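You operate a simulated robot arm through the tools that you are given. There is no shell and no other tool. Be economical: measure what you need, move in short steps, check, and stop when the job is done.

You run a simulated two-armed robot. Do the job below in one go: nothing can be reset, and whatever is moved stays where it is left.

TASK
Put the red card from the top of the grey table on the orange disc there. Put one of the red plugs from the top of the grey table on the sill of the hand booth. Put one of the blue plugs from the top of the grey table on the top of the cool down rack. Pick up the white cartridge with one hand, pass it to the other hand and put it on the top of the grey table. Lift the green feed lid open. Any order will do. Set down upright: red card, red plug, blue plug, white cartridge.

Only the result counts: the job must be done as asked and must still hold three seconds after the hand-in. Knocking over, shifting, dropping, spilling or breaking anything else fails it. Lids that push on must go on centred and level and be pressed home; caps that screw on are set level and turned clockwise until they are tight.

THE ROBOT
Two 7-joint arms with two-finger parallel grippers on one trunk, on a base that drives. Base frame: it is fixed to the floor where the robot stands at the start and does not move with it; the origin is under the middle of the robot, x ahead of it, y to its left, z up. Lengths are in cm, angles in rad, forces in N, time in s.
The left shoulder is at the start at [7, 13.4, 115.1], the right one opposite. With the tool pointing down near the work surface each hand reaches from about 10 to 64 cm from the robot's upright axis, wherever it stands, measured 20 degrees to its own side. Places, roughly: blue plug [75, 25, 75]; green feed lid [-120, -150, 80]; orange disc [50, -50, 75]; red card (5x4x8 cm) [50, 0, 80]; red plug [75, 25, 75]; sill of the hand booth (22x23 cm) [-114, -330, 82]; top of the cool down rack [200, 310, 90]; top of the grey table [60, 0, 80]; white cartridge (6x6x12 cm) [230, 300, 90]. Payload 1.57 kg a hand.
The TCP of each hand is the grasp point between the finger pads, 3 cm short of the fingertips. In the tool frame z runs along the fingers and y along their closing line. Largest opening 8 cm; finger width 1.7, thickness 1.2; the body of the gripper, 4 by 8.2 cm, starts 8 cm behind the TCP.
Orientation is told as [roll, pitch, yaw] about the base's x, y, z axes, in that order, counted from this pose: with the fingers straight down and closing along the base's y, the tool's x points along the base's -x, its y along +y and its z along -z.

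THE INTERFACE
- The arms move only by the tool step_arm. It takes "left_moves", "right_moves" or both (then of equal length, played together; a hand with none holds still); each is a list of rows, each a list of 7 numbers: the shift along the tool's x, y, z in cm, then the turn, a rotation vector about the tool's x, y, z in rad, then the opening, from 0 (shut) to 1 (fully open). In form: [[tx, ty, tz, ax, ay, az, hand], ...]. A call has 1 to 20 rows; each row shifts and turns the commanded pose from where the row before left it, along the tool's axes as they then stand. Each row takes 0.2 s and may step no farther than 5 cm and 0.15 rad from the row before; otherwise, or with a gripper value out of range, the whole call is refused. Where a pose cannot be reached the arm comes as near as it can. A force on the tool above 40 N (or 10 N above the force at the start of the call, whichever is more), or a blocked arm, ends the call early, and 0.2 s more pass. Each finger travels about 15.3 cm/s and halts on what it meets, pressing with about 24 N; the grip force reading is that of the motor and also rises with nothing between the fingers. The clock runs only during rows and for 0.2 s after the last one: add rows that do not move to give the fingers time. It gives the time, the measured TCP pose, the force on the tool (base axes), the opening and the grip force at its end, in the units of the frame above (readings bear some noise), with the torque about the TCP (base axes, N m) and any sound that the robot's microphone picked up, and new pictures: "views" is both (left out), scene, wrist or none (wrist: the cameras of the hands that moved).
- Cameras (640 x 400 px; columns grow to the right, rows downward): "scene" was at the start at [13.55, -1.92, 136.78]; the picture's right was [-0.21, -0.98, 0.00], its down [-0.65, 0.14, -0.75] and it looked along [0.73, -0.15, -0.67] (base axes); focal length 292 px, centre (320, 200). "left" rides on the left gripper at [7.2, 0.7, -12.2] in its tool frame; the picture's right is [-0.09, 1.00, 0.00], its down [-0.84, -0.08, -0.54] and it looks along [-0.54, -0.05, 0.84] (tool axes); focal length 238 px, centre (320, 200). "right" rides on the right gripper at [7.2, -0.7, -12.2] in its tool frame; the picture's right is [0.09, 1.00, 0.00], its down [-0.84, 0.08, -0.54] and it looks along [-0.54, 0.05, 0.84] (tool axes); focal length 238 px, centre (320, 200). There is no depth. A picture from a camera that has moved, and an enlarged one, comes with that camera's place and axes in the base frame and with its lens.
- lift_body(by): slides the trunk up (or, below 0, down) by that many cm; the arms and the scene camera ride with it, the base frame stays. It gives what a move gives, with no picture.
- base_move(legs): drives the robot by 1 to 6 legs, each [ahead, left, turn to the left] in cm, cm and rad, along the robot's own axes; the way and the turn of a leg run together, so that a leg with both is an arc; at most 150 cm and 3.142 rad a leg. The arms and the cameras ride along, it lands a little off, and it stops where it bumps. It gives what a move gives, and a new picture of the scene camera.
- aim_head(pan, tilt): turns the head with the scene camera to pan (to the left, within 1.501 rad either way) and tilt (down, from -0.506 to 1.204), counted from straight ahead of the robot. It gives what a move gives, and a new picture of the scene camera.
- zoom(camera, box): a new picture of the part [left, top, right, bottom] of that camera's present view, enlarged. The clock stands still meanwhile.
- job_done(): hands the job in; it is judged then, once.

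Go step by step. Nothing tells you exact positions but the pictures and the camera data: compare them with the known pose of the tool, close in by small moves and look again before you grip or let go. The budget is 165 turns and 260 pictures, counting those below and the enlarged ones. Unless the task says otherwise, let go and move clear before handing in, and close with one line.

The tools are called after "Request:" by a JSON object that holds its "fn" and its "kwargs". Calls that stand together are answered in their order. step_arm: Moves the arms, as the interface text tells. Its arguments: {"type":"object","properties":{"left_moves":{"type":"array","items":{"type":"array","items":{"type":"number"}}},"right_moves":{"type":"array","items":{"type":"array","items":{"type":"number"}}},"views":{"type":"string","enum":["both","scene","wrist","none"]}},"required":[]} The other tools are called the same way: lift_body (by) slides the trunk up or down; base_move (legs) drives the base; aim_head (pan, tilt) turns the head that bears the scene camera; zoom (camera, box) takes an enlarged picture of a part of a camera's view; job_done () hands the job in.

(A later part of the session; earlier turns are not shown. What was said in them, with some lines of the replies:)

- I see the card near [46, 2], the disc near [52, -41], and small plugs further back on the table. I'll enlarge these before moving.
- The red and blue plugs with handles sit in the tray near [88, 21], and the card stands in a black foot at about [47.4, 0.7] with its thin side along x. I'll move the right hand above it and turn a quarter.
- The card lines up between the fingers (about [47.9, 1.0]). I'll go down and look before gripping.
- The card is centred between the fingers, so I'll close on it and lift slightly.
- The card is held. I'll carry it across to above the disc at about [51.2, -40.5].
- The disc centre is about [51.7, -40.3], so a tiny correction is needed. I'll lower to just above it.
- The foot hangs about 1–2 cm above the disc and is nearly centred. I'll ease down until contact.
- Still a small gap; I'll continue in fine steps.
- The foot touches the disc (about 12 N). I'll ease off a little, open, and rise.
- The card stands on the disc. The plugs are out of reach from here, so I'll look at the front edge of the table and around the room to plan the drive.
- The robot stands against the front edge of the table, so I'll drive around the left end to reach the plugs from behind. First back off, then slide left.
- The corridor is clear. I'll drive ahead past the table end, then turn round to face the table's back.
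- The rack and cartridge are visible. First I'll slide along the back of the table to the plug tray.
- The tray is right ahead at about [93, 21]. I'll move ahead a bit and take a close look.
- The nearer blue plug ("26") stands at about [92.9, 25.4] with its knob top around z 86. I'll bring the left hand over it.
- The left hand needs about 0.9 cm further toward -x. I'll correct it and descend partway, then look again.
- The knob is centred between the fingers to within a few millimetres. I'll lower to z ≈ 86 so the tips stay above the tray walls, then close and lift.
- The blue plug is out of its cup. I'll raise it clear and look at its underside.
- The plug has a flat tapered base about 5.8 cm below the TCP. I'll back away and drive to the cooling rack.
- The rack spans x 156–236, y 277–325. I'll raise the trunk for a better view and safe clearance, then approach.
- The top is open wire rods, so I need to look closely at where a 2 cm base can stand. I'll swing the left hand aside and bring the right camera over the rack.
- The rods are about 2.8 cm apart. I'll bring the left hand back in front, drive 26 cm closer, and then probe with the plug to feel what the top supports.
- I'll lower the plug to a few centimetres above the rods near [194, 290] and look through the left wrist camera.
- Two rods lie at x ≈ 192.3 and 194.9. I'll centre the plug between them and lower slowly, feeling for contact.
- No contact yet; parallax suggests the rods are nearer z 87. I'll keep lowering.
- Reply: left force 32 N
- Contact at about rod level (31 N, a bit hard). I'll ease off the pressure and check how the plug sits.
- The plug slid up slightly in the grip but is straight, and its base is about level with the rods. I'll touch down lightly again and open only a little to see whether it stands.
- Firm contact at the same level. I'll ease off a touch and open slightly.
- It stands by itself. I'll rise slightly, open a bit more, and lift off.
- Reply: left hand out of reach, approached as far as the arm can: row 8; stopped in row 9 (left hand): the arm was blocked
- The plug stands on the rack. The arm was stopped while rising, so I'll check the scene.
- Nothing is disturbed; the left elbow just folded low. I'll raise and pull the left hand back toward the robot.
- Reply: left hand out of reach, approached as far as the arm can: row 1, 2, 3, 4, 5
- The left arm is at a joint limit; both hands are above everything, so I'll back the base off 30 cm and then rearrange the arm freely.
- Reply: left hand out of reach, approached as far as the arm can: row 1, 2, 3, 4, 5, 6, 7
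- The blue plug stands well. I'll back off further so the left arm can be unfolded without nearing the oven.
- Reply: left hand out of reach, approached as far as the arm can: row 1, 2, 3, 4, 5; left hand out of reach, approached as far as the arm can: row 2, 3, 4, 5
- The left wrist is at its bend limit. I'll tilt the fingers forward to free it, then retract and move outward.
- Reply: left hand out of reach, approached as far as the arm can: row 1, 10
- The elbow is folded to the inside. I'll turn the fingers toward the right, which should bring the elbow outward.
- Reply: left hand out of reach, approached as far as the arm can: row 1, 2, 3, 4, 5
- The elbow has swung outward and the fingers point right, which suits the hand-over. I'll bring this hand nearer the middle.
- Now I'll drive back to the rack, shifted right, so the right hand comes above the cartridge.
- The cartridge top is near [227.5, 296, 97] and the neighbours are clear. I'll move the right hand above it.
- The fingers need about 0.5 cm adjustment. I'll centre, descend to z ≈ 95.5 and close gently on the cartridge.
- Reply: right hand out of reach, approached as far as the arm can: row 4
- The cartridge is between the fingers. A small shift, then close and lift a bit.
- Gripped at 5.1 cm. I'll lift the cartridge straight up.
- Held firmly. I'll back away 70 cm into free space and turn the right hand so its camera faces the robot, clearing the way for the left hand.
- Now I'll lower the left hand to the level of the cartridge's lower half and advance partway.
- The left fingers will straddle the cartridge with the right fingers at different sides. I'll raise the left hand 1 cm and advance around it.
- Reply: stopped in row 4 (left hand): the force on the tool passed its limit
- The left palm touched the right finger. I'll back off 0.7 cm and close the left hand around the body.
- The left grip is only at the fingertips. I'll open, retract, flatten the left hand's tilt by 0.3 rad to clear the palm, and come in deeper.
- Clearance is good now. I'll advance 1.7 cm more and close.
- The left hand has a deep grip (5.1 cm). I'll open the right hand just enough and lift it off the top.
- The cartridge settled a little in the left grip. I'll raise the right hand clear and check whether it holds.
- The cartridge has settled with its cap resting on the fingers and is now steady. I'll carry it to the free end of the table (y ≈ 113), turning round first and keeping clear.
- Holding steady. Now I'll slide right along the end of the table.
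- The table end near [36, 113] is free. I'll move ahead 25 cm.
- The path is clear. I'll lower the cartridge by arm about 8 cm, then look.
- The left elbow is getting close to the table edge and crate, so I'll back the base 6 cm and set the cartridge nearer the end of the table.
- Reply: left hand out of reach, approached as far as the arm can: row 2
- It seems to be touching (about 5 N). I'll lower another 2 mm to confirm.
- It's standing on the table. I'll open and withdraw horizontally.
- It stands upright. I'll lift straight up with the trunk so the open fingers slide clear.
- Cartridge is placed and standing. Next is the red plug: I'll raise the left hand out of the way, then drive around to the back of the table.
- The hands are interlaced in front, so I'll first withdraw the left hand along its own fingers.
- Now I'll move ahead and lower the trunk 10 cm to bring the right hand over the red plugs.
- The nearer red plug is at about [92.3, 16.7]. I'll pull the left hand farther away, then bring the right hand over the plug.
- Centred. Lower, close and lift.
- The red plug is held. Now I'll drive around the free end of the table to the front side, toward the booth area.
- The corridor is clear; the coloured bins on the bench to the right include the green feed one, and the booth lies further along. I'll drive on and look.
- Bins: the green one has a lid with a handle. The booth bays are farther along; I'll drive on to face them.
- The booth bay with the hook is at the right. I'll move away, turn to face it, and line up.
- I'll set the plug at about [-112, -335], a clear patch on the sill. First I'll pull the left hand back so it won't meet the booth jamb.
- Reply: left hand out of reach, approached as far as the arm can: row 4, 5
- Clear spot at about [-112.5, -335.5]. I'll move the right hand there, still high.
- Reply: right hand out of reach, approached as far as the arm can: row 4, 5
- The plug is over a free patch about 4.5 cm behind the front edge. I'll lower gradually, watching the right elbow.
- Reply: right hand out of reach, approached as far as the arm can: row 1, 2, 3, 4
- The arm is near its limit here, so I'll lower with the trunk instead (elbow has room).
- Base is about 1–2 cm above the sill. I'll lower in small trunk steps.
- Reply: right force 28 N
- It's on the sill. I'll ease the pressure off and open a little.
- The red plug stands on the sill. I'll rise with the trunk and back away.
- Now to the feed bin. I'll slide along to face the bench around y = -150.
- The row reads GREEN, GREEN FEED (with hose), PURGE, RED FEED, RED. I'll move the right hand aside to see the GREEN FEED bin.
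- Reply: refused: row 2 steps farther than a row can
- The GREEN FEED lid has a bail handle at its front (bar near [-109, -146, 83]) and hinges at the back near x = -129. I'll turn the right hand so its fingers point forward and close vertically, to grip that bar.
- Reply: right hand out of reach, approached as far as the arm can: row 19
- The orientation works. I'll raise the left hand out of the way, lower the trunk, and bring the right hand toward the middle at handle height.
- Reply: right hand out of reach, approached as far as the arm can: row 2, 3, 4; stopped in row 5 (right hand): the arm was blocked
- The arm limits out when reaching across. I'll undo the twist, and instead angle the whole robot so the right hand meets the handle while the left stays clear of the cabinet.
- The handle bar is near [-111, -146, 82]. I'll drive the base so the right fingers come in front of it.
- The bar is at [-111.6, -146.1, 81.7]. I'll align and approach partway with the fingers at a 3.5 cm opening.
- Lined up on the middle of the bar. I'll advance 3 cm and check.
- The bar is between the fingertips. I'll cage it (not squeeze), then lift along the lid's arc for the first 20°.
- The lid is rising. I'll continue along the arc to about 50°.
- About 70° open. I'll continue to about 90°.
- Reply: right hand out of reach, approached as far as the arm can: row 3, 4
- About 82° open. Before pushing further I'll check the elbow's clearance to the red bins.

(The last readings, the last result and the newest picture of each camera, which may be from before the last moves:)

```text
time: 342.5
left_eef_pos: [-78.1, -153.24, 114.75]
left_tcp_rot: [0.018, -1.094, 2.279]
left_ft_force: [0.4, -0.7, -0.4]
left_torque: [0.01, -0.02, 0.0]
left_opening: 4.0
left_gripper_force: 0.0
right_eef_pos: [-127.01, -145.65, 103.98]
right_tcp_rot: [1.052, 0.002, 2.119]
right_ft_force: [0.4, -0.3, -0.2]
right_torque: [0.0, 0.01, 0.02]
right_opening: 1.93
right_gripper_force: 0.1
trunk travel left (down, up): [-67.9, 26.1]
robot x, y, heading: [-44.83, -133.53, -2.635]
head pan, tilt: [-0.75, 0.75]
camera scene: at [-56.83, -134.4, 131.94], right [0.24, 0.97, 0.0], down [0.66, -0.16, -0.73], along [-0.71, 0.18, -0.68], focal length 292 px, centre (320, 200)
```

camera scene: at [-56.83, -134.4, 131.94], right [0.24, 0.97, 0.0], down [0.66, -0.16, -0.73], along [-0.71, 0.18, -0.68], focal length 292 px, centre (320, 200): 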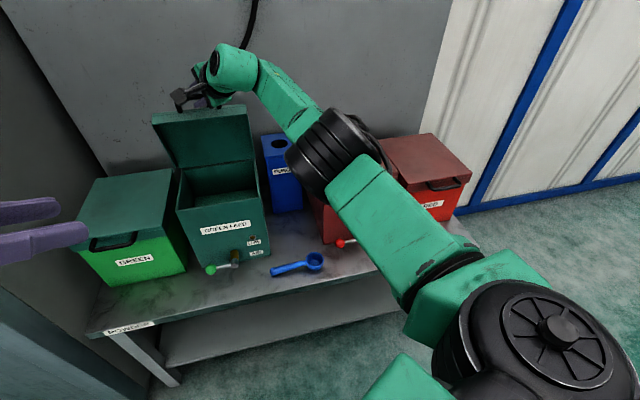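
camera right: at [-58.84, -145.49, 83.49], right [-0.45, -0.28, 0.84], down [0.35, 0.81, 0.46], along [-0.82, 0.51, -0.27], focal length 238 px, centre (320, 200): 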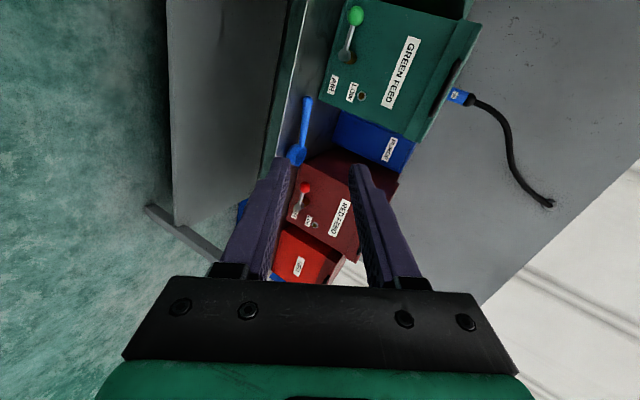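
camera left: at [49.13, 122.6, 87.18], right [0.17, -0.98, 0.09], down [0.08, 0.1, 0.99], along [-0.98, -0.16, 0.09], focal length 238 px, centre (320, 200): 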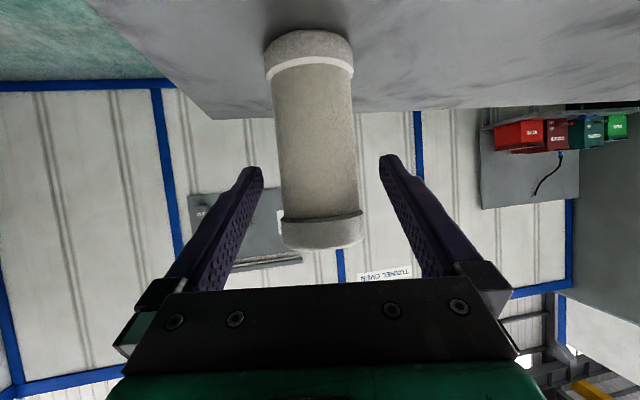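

The elbow is well above the red bin. I'll push the lid on with a small base move (4 cm in -x).

Request:
{"fn": "base_move", "kwargs": {"legs": [[3.8, -2.1, 0]]}}

Request:
{"fn": "zoom", "kwargs": {"camera": "right", "box": [160, 60, 480, 260]}}

```text
time: 343.4
left_eef_pos: [-82.25, -153.22, 114.66]
left_tcp_rot: [0.018, -1.093, 2.276]
left_ft_force: [0.1, -1.8, -0.2]
left_torque: [0.0, -0.04, 0.01]
left_opening: 4.01
left_gripper_force: 0.1
right_eef_pos: [-131.29, -145.54, 104.2]
right_tcp_rot: [1.054, -0.001, 2.121]
right_ft_force: [-0.4, 0.0, 0.6]
right_torque: [0.03, 0.03, -0.02]
right_opening: 1.96
right_gripper_force: 0.1
trunk travel left (down, up): [-67.9, 26.1]
robot x, y, heading: [-49.25, -133.6, -2.636]
head pan, tilt: [-0.75, 0.75]
camera scene: at [-60.93, -134.42, 131.97], right [0.24, 0.97, 0.0], down [0.66, -0.17, -0.73], along [-0.71, 0.18, -0.68], focal length 292 px, centre (320, 200)
```

scene: 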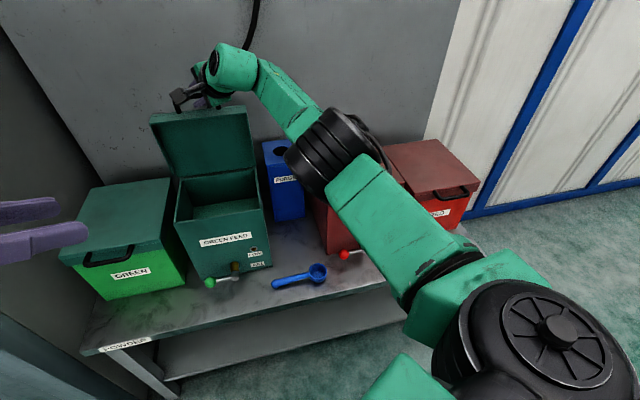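

```text
2.00 times, centred on (320, 160) of right
camera zoom: at [-118.23, -146.16, 109.36], right [-0.37, -0.33, 0.87], down [-0.07, 0.94, 0.34], along [-0.93, 0.07, -0.37], focal length 477 px, centre (320, 280)
```

zoom: 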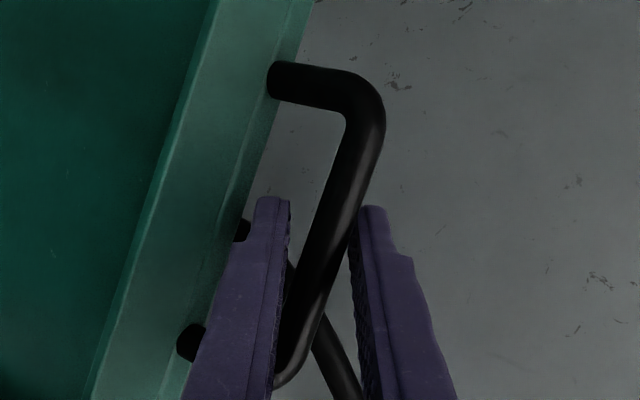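

About 93° now with almost no load. A further 2.5 cm to pass vertical securely.

Request:
{"fn": "base_move", "kwargs": {"legs": [[2.3, -1.3, 0]]}}

Request:
{"fn": "zoom", "kwargs": {"camera": "right", "box": [160, 60, 480, 260]}}

Request:
{"fn": "zoom", "kwargs": {"camera": "scene", "box": [120, 0, 340, 200]}}

```text
time: 344.2
left_eef_pos: [-84.75, -153.21, 114.8]
left_tcp_rot: [0.02, -1.094, 2.275]
left_ft_force: [0.3, 0.4, -0.1]
left_torque: [-0.01, 0.03, 0.02]
left_opening: 3.99
left_gripper_force: 0.2
right_eef_pos: [-133.77, -145.63, 104.04]
right_tcp_rot: [1.054, 0.0, 2.115]
right_ft_force: [2.0, 0.1, -1.5]
right_torque: [0.0, 0.0, -0.02]
right_opening: 2.02
right_gripper_force: 0.6
trunk travel left (down, up): [-67.9, 26.1]
robot x, y, heading: [-51.52, -133.6, -2.637]
head pan, tilt: [-0.75, 0.75]
camera scene: at [-63.48, -134.37, 131.97], right [0.24, 0.97, 0.0], down [0.66, -0.17, -0.73], along [-0.71, 0.18, -0.68], focal length 292 px, centre (320, 200)
```

scene: 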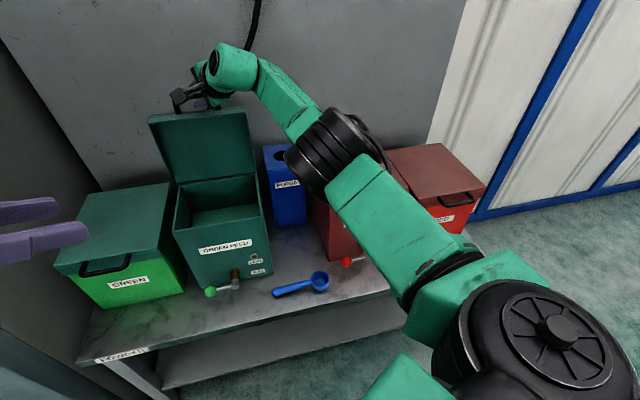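

```text
2.00 times, centred on (320, 160) of right
camera zoom: at [-120.79, -146.1, 109.4], right [-0.37, -0.33, 0.87], down [-0.07, 0.94, 0.34], along [-0.93, 0.07, -0.37], focal length 477 px, centre (320, 280)
```

zoom: 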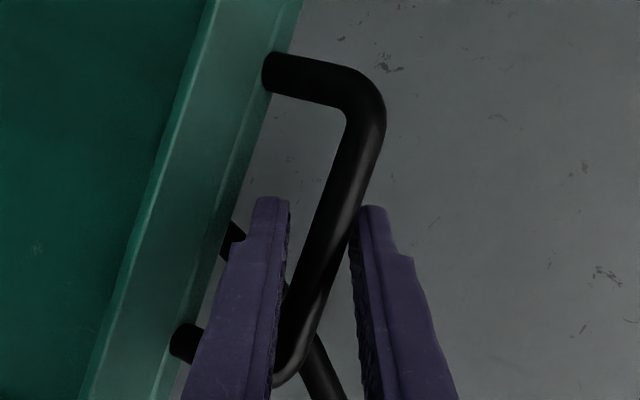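

```text
2.00 times, centred on (230, 100) of scene
camera zoom: at [-63.48, -134.37, 131.97], right [0.24, 0.97, 0.0], down [0.66, -0.17, -0.73], along [-0.71, 0.18, -0.68], focal length 585 px, centre (500, 400)
```

zoom: 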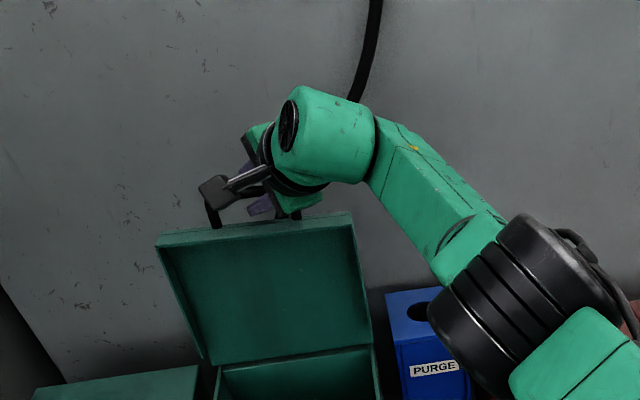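

The lid is slightly past vertical. I'll open the fingers and see whether it stays.

Request:
{"fn": "step_arm", "kwargs": {"right_moves": [[0, 0, 0, 0, 0, 0, 0.3], [0, 0, 0, 0, 0, 0, 0.4], [0, 0, 0, 0, 0, 0, 0.5], [0, 0, 0, 0, 0, 0, 0.5], [0, 0, 0, 0, 0, 0, 0.5]], "views": "none"}}

Request:
{"fn": "zoom", "kwargs": {"camera": "right", "box": [160, 60, 480, 260]}}

```text
time: 345.4
left_eef_pos: [-84.84, -153.1, 114.87]
left_tcp_rot: [0.019, -1.093, 2.276]
left_ft_force: [-0.9, -0.7, 0.8]
left_torque: [-0.02, 0.03, -0.01]
left_opening: 4.02
left_gripper_force: 0.0
right_eef_pos: [-133.92, -145.57, 104.07]
right_tcp_rot: [1.054, 0.001, 2.118]
right_ft_force: [-1.6, -2.1, 5.8]
right_torque: [-0.13, 0.04, -0.03]
right_opening: 3.42
right_gripper_force: 0.0
trunk travel left (down, up): [-67.9, 26.1]
robot x, y, heading: [-51.67, -133.37, -2.635]
head pan, tilt: [-0.75, 0.75]
```

```text
2.00 times, centred on (320, 160) of right
camera zoom: at [-120.87, -146.12, 109.39], right [-0.37, -0.33, 0.87], down [-0.07, 0.94, 0.33], along [-0.93, 0.07, -0.37], focal length 477 px, centre (320, 280)
```

zoom: 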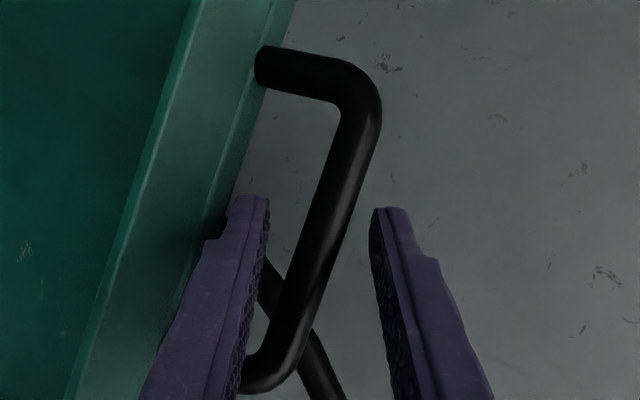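

The lower finger is resting on the lid edge; I'll close slightly and withdraw along the fingers.

Request:
{"fn": "step_arm", "kwargs": {"right_moves": [[0, 0, 0, 0, 0, 0, 0.37], [0, 0, -0.8, 0, 0, 0, 0.37], [0, 0, -1, 0, 0, 0, 0.37], [0, 0, -1, 0, 0, 0, 0.37], [0, 0, 0, 0, 0, 0, 0.37]], "views": "none"}}

Request:
{"fn": "zoom", "kwargs": {"camera": "right", "box": [160, 60, 480, 260]}}

Request:
{"fn": "zoom", "kwargs": {"camera": "scene", "box": [120, 0, 340, 200]}}

```text
time: 346.6
left_eef_pos: [-84.92, -153.13, 114.68]
left_tcp_rot: [0.017, -1.093, 2.278]
left_ft_force: [0.4, 0.4, 0.1]
left_torque: [-0.03, -0.02, 0.02]
left_opening: 3.98
left_gripper_force: 0.1
right_eef_pos: [-131.91, -144.2, 105.29]
right_tcp_rot: [1.053, 0.001, 2.118]
right_ft_force: [0.7, -0.3, -0.6]
right_torque: [-0.02, 0.03, 0.02]
right_opening: 2.97
right_gripper_force: 0.1
trunk travel left (down, up): [-67.9, 26.1]
robot x, y, heading: [-51.94, -133.51, -2.642]
head pan, tilt: [-0.75, 0.75]
```

```text
2.00 times, centred on (320, 160) of right
camera zoom: at [-118.92, -144.87, 110.55], right [-0.37, -0.33, 0.86], down [-0.07, 0.94, 0.34], along [-0.92, 0.07, -0.37], focal length 477 px, centre (320, 280)
```

zoom: 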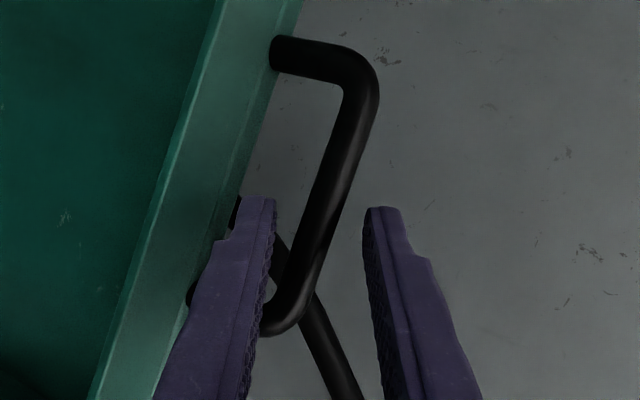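

```text
2.00 times, centred on (230, 100) of scene
camera zoom: at [-63.76, -134.37, 131.94], right [0.24, 0.97, 0.0], down [0.66, -0.17, -0.73], along [-0.71, 0.18, -0.68], focal length 585 px, centre (500, 400)
```

zoom: 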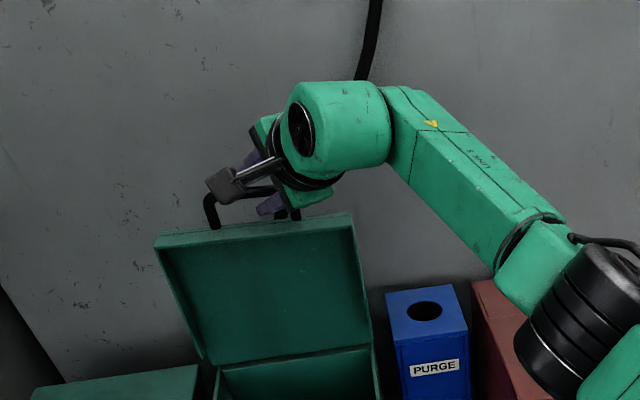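

The lid stays open. I'll withdraw fully.

Request:
{"fn": "step_arm", "kwargs": {"right_moves": [[0, 0, -1.2, 0, 0, 0, 0.37], [0, 0, -1.2, 0, 0, 0, 0.37], [0, 0, -1.5, 0, 0, 0, 0.37], [0, 0, -2, 0, 0, 0, 0.37], [0, 0, -2, 0, 0, 0, 0.37], [0, 0, -2, 0, 0, 0, 0.37], [0, 0, 0, 0, 0, 0, 0.37]], "views": "scene"}}

Request:
{"fn": "zoom", "kwargs": {"camera": "right", "box": [160, 60, 480, 260]}}

```text
time: 348.2
left_eef_pos: [-85.03, -153.3, 114.76]
left_tcp_rot: [0.017, -1.09, 2.281]
left_ft_force: [-1.2, 0.5, -0.2]
left_torque: [0.01, -0.01, 0.01]
left_opening: 4.01
left_gripper_force: 0.1
right_eef_pos: [-124.59, -139.96, 110.3]
right_tcp_rot: [1.052, 0.001, 2.117]
right_ft_force: [-0.1, 0.0, -0.1]
right_torque: [-0.02, 0.01, 0.0]
right_opening: 2.98
right_gripper_force: 0.1
trunk travel left (down, up): [-67.9, 26.1]
robot x, y, heading: [-51.48, -134.04, -2.642]
head pan, tilt: [-0.75, 0.75]
camera scene: at [-63.78, -134.38, 131.94], right [0.24, 0.97, 0.0], down [0.66, -0.17, -0.73], along [-0.71, 0.18, -0.68], focal length 292 px, centre (320, 200)
```

scene: 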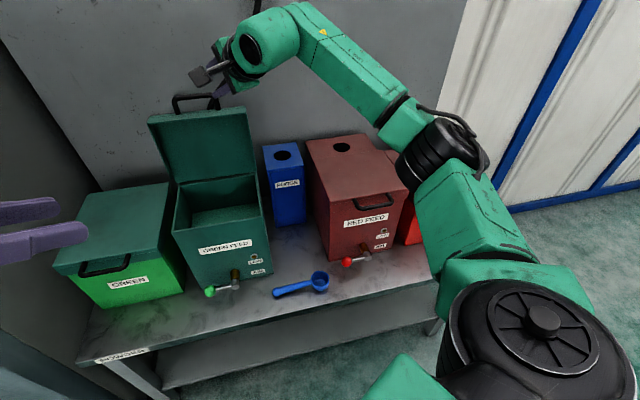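

```text
2.00 times, centred on (320, 160) of right
camera zoom: at [-111.64, -140.43, 115.45], right [-0.37, -0.33, 0.86], down [-0.07, 0.94, 0.34], along [-0.92, 0.07, -0.37], focal length 477 px, centre (320, 280)
```

zoom: 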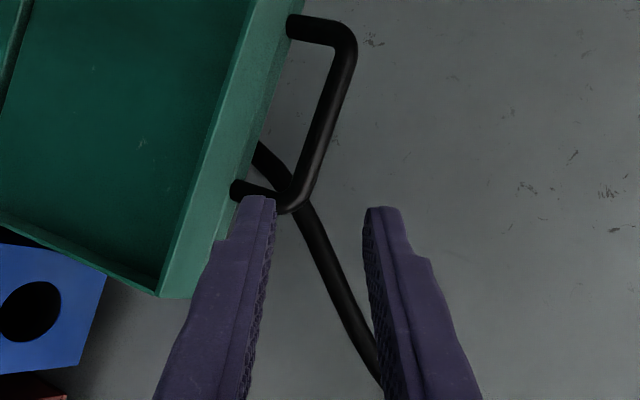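

The lid stands open on its own. I'll back away and confirm it holds.

Request:
{"fn": "base_move", "kwargs": {"legs": [[-22, 0, 0]]}}

Request:
{"fn": "aim_head", "kwargs": {"pan": -0.4, "tilt": 0.5}}

Request:
{"fn": "zoom", "kwargs": {"camera": "scene", "box": [200, 100, 480, 300]}}

```text
time: 349.9
left_eef_pos: [-65.79, -142.59, 114.69]
left_tcp_rot: [0.015, -1.094, 2.283]
left_ft_force: [0.8, 0.4, -0.3]
left_torque: [0.0, 0.0, 0.03]
left_opening: 4.0
left_gripper_force: 0.1
right_eef_pos: [-105.56, -129.49, 110.18]
right_tcp_rot: [1.053, 0.001, 2.12]
right_ft_force: [0.3, -0.3, 0.3]
right_torque: [-0.01, 0.01, -0.01]
right_opening: 2.93
right_gripper_force: 0.1
trunk travel left (down, up): [-67.9, 26.1]
robot x, y, heading: [-32.33, -123.22, -2.639]
head pan, tilt: [-0.75, 0.75]
camera scene: at [-44.62, -123.77, 131.93], right [0.24, 0.97, 0.0], down [0.66, -0.16, -0.73], along [-0.71, 0.18, -0.68], focal length 292 px, centre (320, 200)
```

scene: 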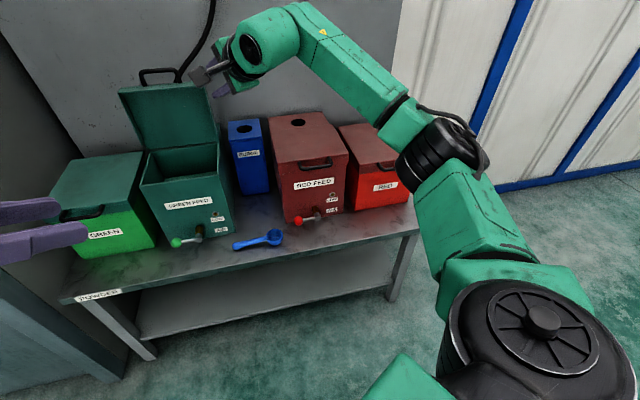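

```text
time: 350.8
left_eef_pos: [-65.84, -142.56, 114.85]
left_tcp_rot: [0.016, -1.093, 2.282]
left_ft_force: [0.0, -0.5, -0.1]
left_torque: [0.0, -0.02, 0.03]
left_opening: 4.0
left_gripper_force: 0.0
right_eef_pos: [-105.43, -129.53, 110.16]
right_tcp_rot: [1.052, 0.002, 2.12]
right_ft_force: [-0.1, -0.3, 0.5]
right_torque: [0.0, -0.02, 0.01]
right_opening: 2.93
right_gripper_force: 0.1
trunk travel left (down, up): [-67.9, 26.1]
robot x, y, heading: [-32.38, -123.66, -2.629]
head pan, tilt: [-0.4, 0.499]
camera scene: at [-45.56, -126.71, 134.13], right [-0.11, 0.99, 0.0], down [0.48, 0.05, -0.88], along [-0.87, -0.09, -0.48], focal length 292 px, centre (320, 200)
```

scene: 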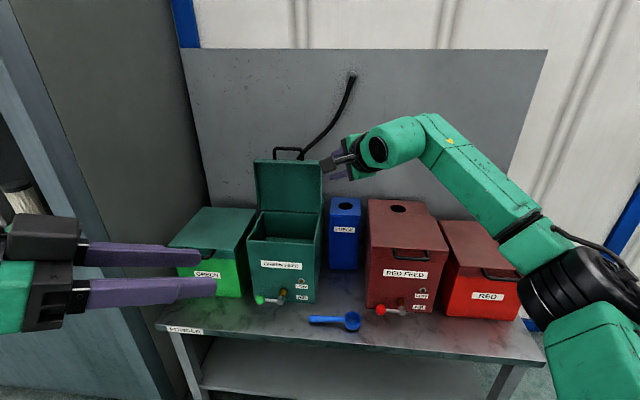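

```text
2.00 times, centred on (340, 200) of scene
camera zoom: at [-45.56, -126.71, 134.13], right [-0.11, 0.99, 0.0], down [0.48, 0.05, -0.88], along [-0.87, -0.09, -0.48], focal length 585 px, centre (280, 200)
```

zoom: 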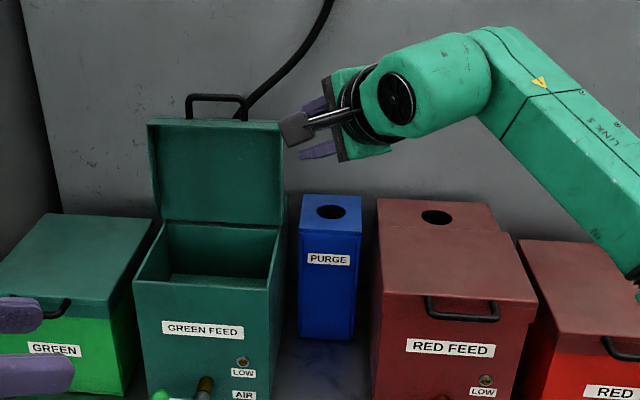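

The lid holds. As a last check I'll move a bit to view the red plug in the booth.

Request:
{"fn": "base_move", "kwargs": {"legs": [[0, 75, 0]]}}

Request:
{"fn": "aim_head", "kwargs": {"pan": 0.4, "tilt": 0.3}}

```text
time: 354.8
left_eef_pos: [-28.58, -208.13, 114.75]
left_tcp_rot: [0.019, -1.092, 2.295]
left_ft_force: [-0.1, -0.3, -0.9]
left_torque: [0.01, 0.0, 0.01]
left_opening: 3.99
left_gripper_force: 0.0
right_eef_pos: [-68.55, -195.52, 110.2]
right_tcp_rot: [1.052, 0.003, 2.136]
right_ft_force: [-1.4, -0.1, -0.3]
right_torque: [0.02, -0.01, -0.02]
right_opening: 2.97
right_gripper_force: 0.0
trunk travel left (down, up): [-67.9, 26.1]
robot x, y, heading: [4.6, -188.32, -2.62]
head pan, tilt: [-0.4, 0.499]
camera scene: at [-8.71, -191.95, 134.14], right [-0.12, 0.99, 0.0], down [0.48, 0.06, -0.88], along [-0.87, -0.11, -0.48], focal length 292 px, centre (320, 200)
```

scene: 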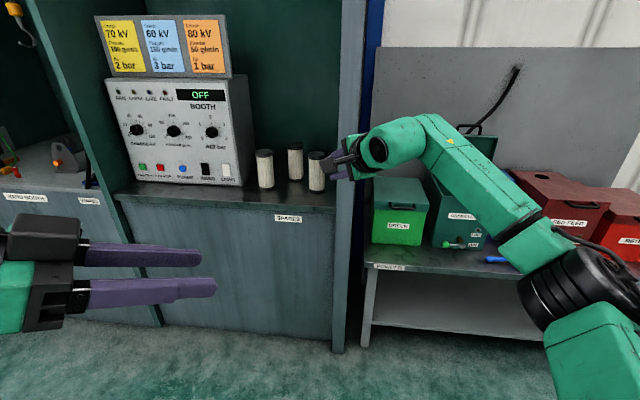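

```text
time: 355.9
left_eef_pos: [-28.57, -208.01, 114.68]
left_tcp_rot: [0.018, -1.092, 2.296]
left_ft_force: [0.3, 0.3, 0.4]
left_torque: [-0.03, 0.0, -0.04]
left_opening: 4.01
left_gripper_force: 0.1
right_eef_pos: [-68.47, -195.46, 110.22]
right_tcp_rot: [1.051, 0.001, 2.137]
right_ft_force: [0.0, -0.8, -0.4]
right_torque: [-0.02, -0.02, 0.02]
right_opening: 2.96
right_gripper_force: 0.1
trunk travel left (down, up): [-67.9, 26.1]
robot x, y, heading: [4.14, -188.14, -2.623]
head pan, tilt: [0.4, 0.3]
camera scene: at [-5.32, -198.3, 135.98], right [-0.8, 0.61, 0.0], down [0.18, 0.24, -0.96], along [-0.58, -0.76, -0.3], focal length 292 px, centre (320, 200)
```

scene: 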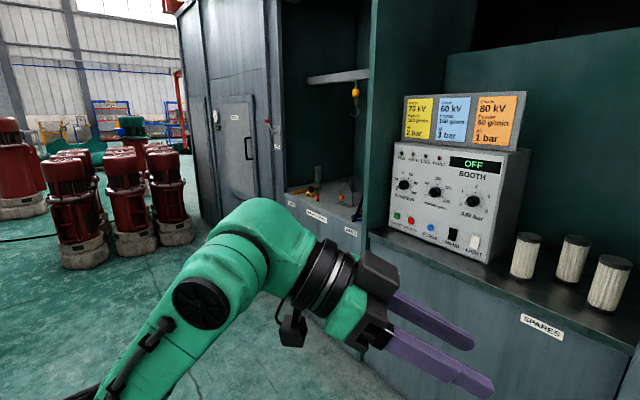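

Request:
{"fn": "zoom", "kwargs": {"camera": "scene", "box": [270, 150, 380, 240]}}

```text
4.44 times, centred on (325, 195) of scene
camera zoom: at [-5.32, -198.3, 135.98], right [-0.8, 0.61, 0.0], down [0.18, 0.24, -0.96], along [-0.58, -0.76, -0.3], focal length 1299 px, centre (298, 222)
```

zoom: 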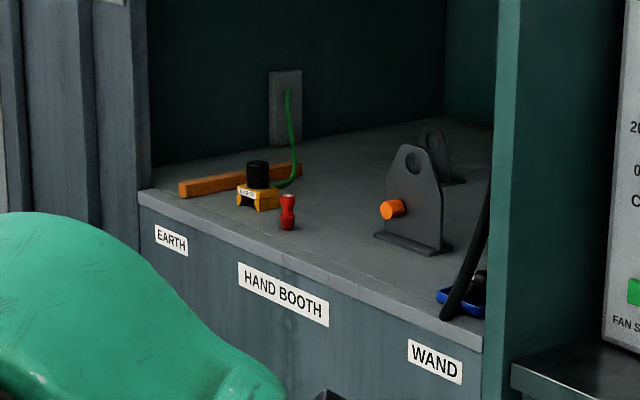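

The red plug stands upright on the booth sill, and the card, blue plug, cartridge and lid were each last seen in place. Both hands are empty and clear, so I'm handing in.

Request:
{"fn": "job_done", "kwargs": {}}

```text
The job is handed in.
```

All five parts are done and the job is handed in: the card is on the disc, the red plug on the booth sill, the blue plug on the rack, the cartridge passed hand to hand onto the table, and the green feed lid open.
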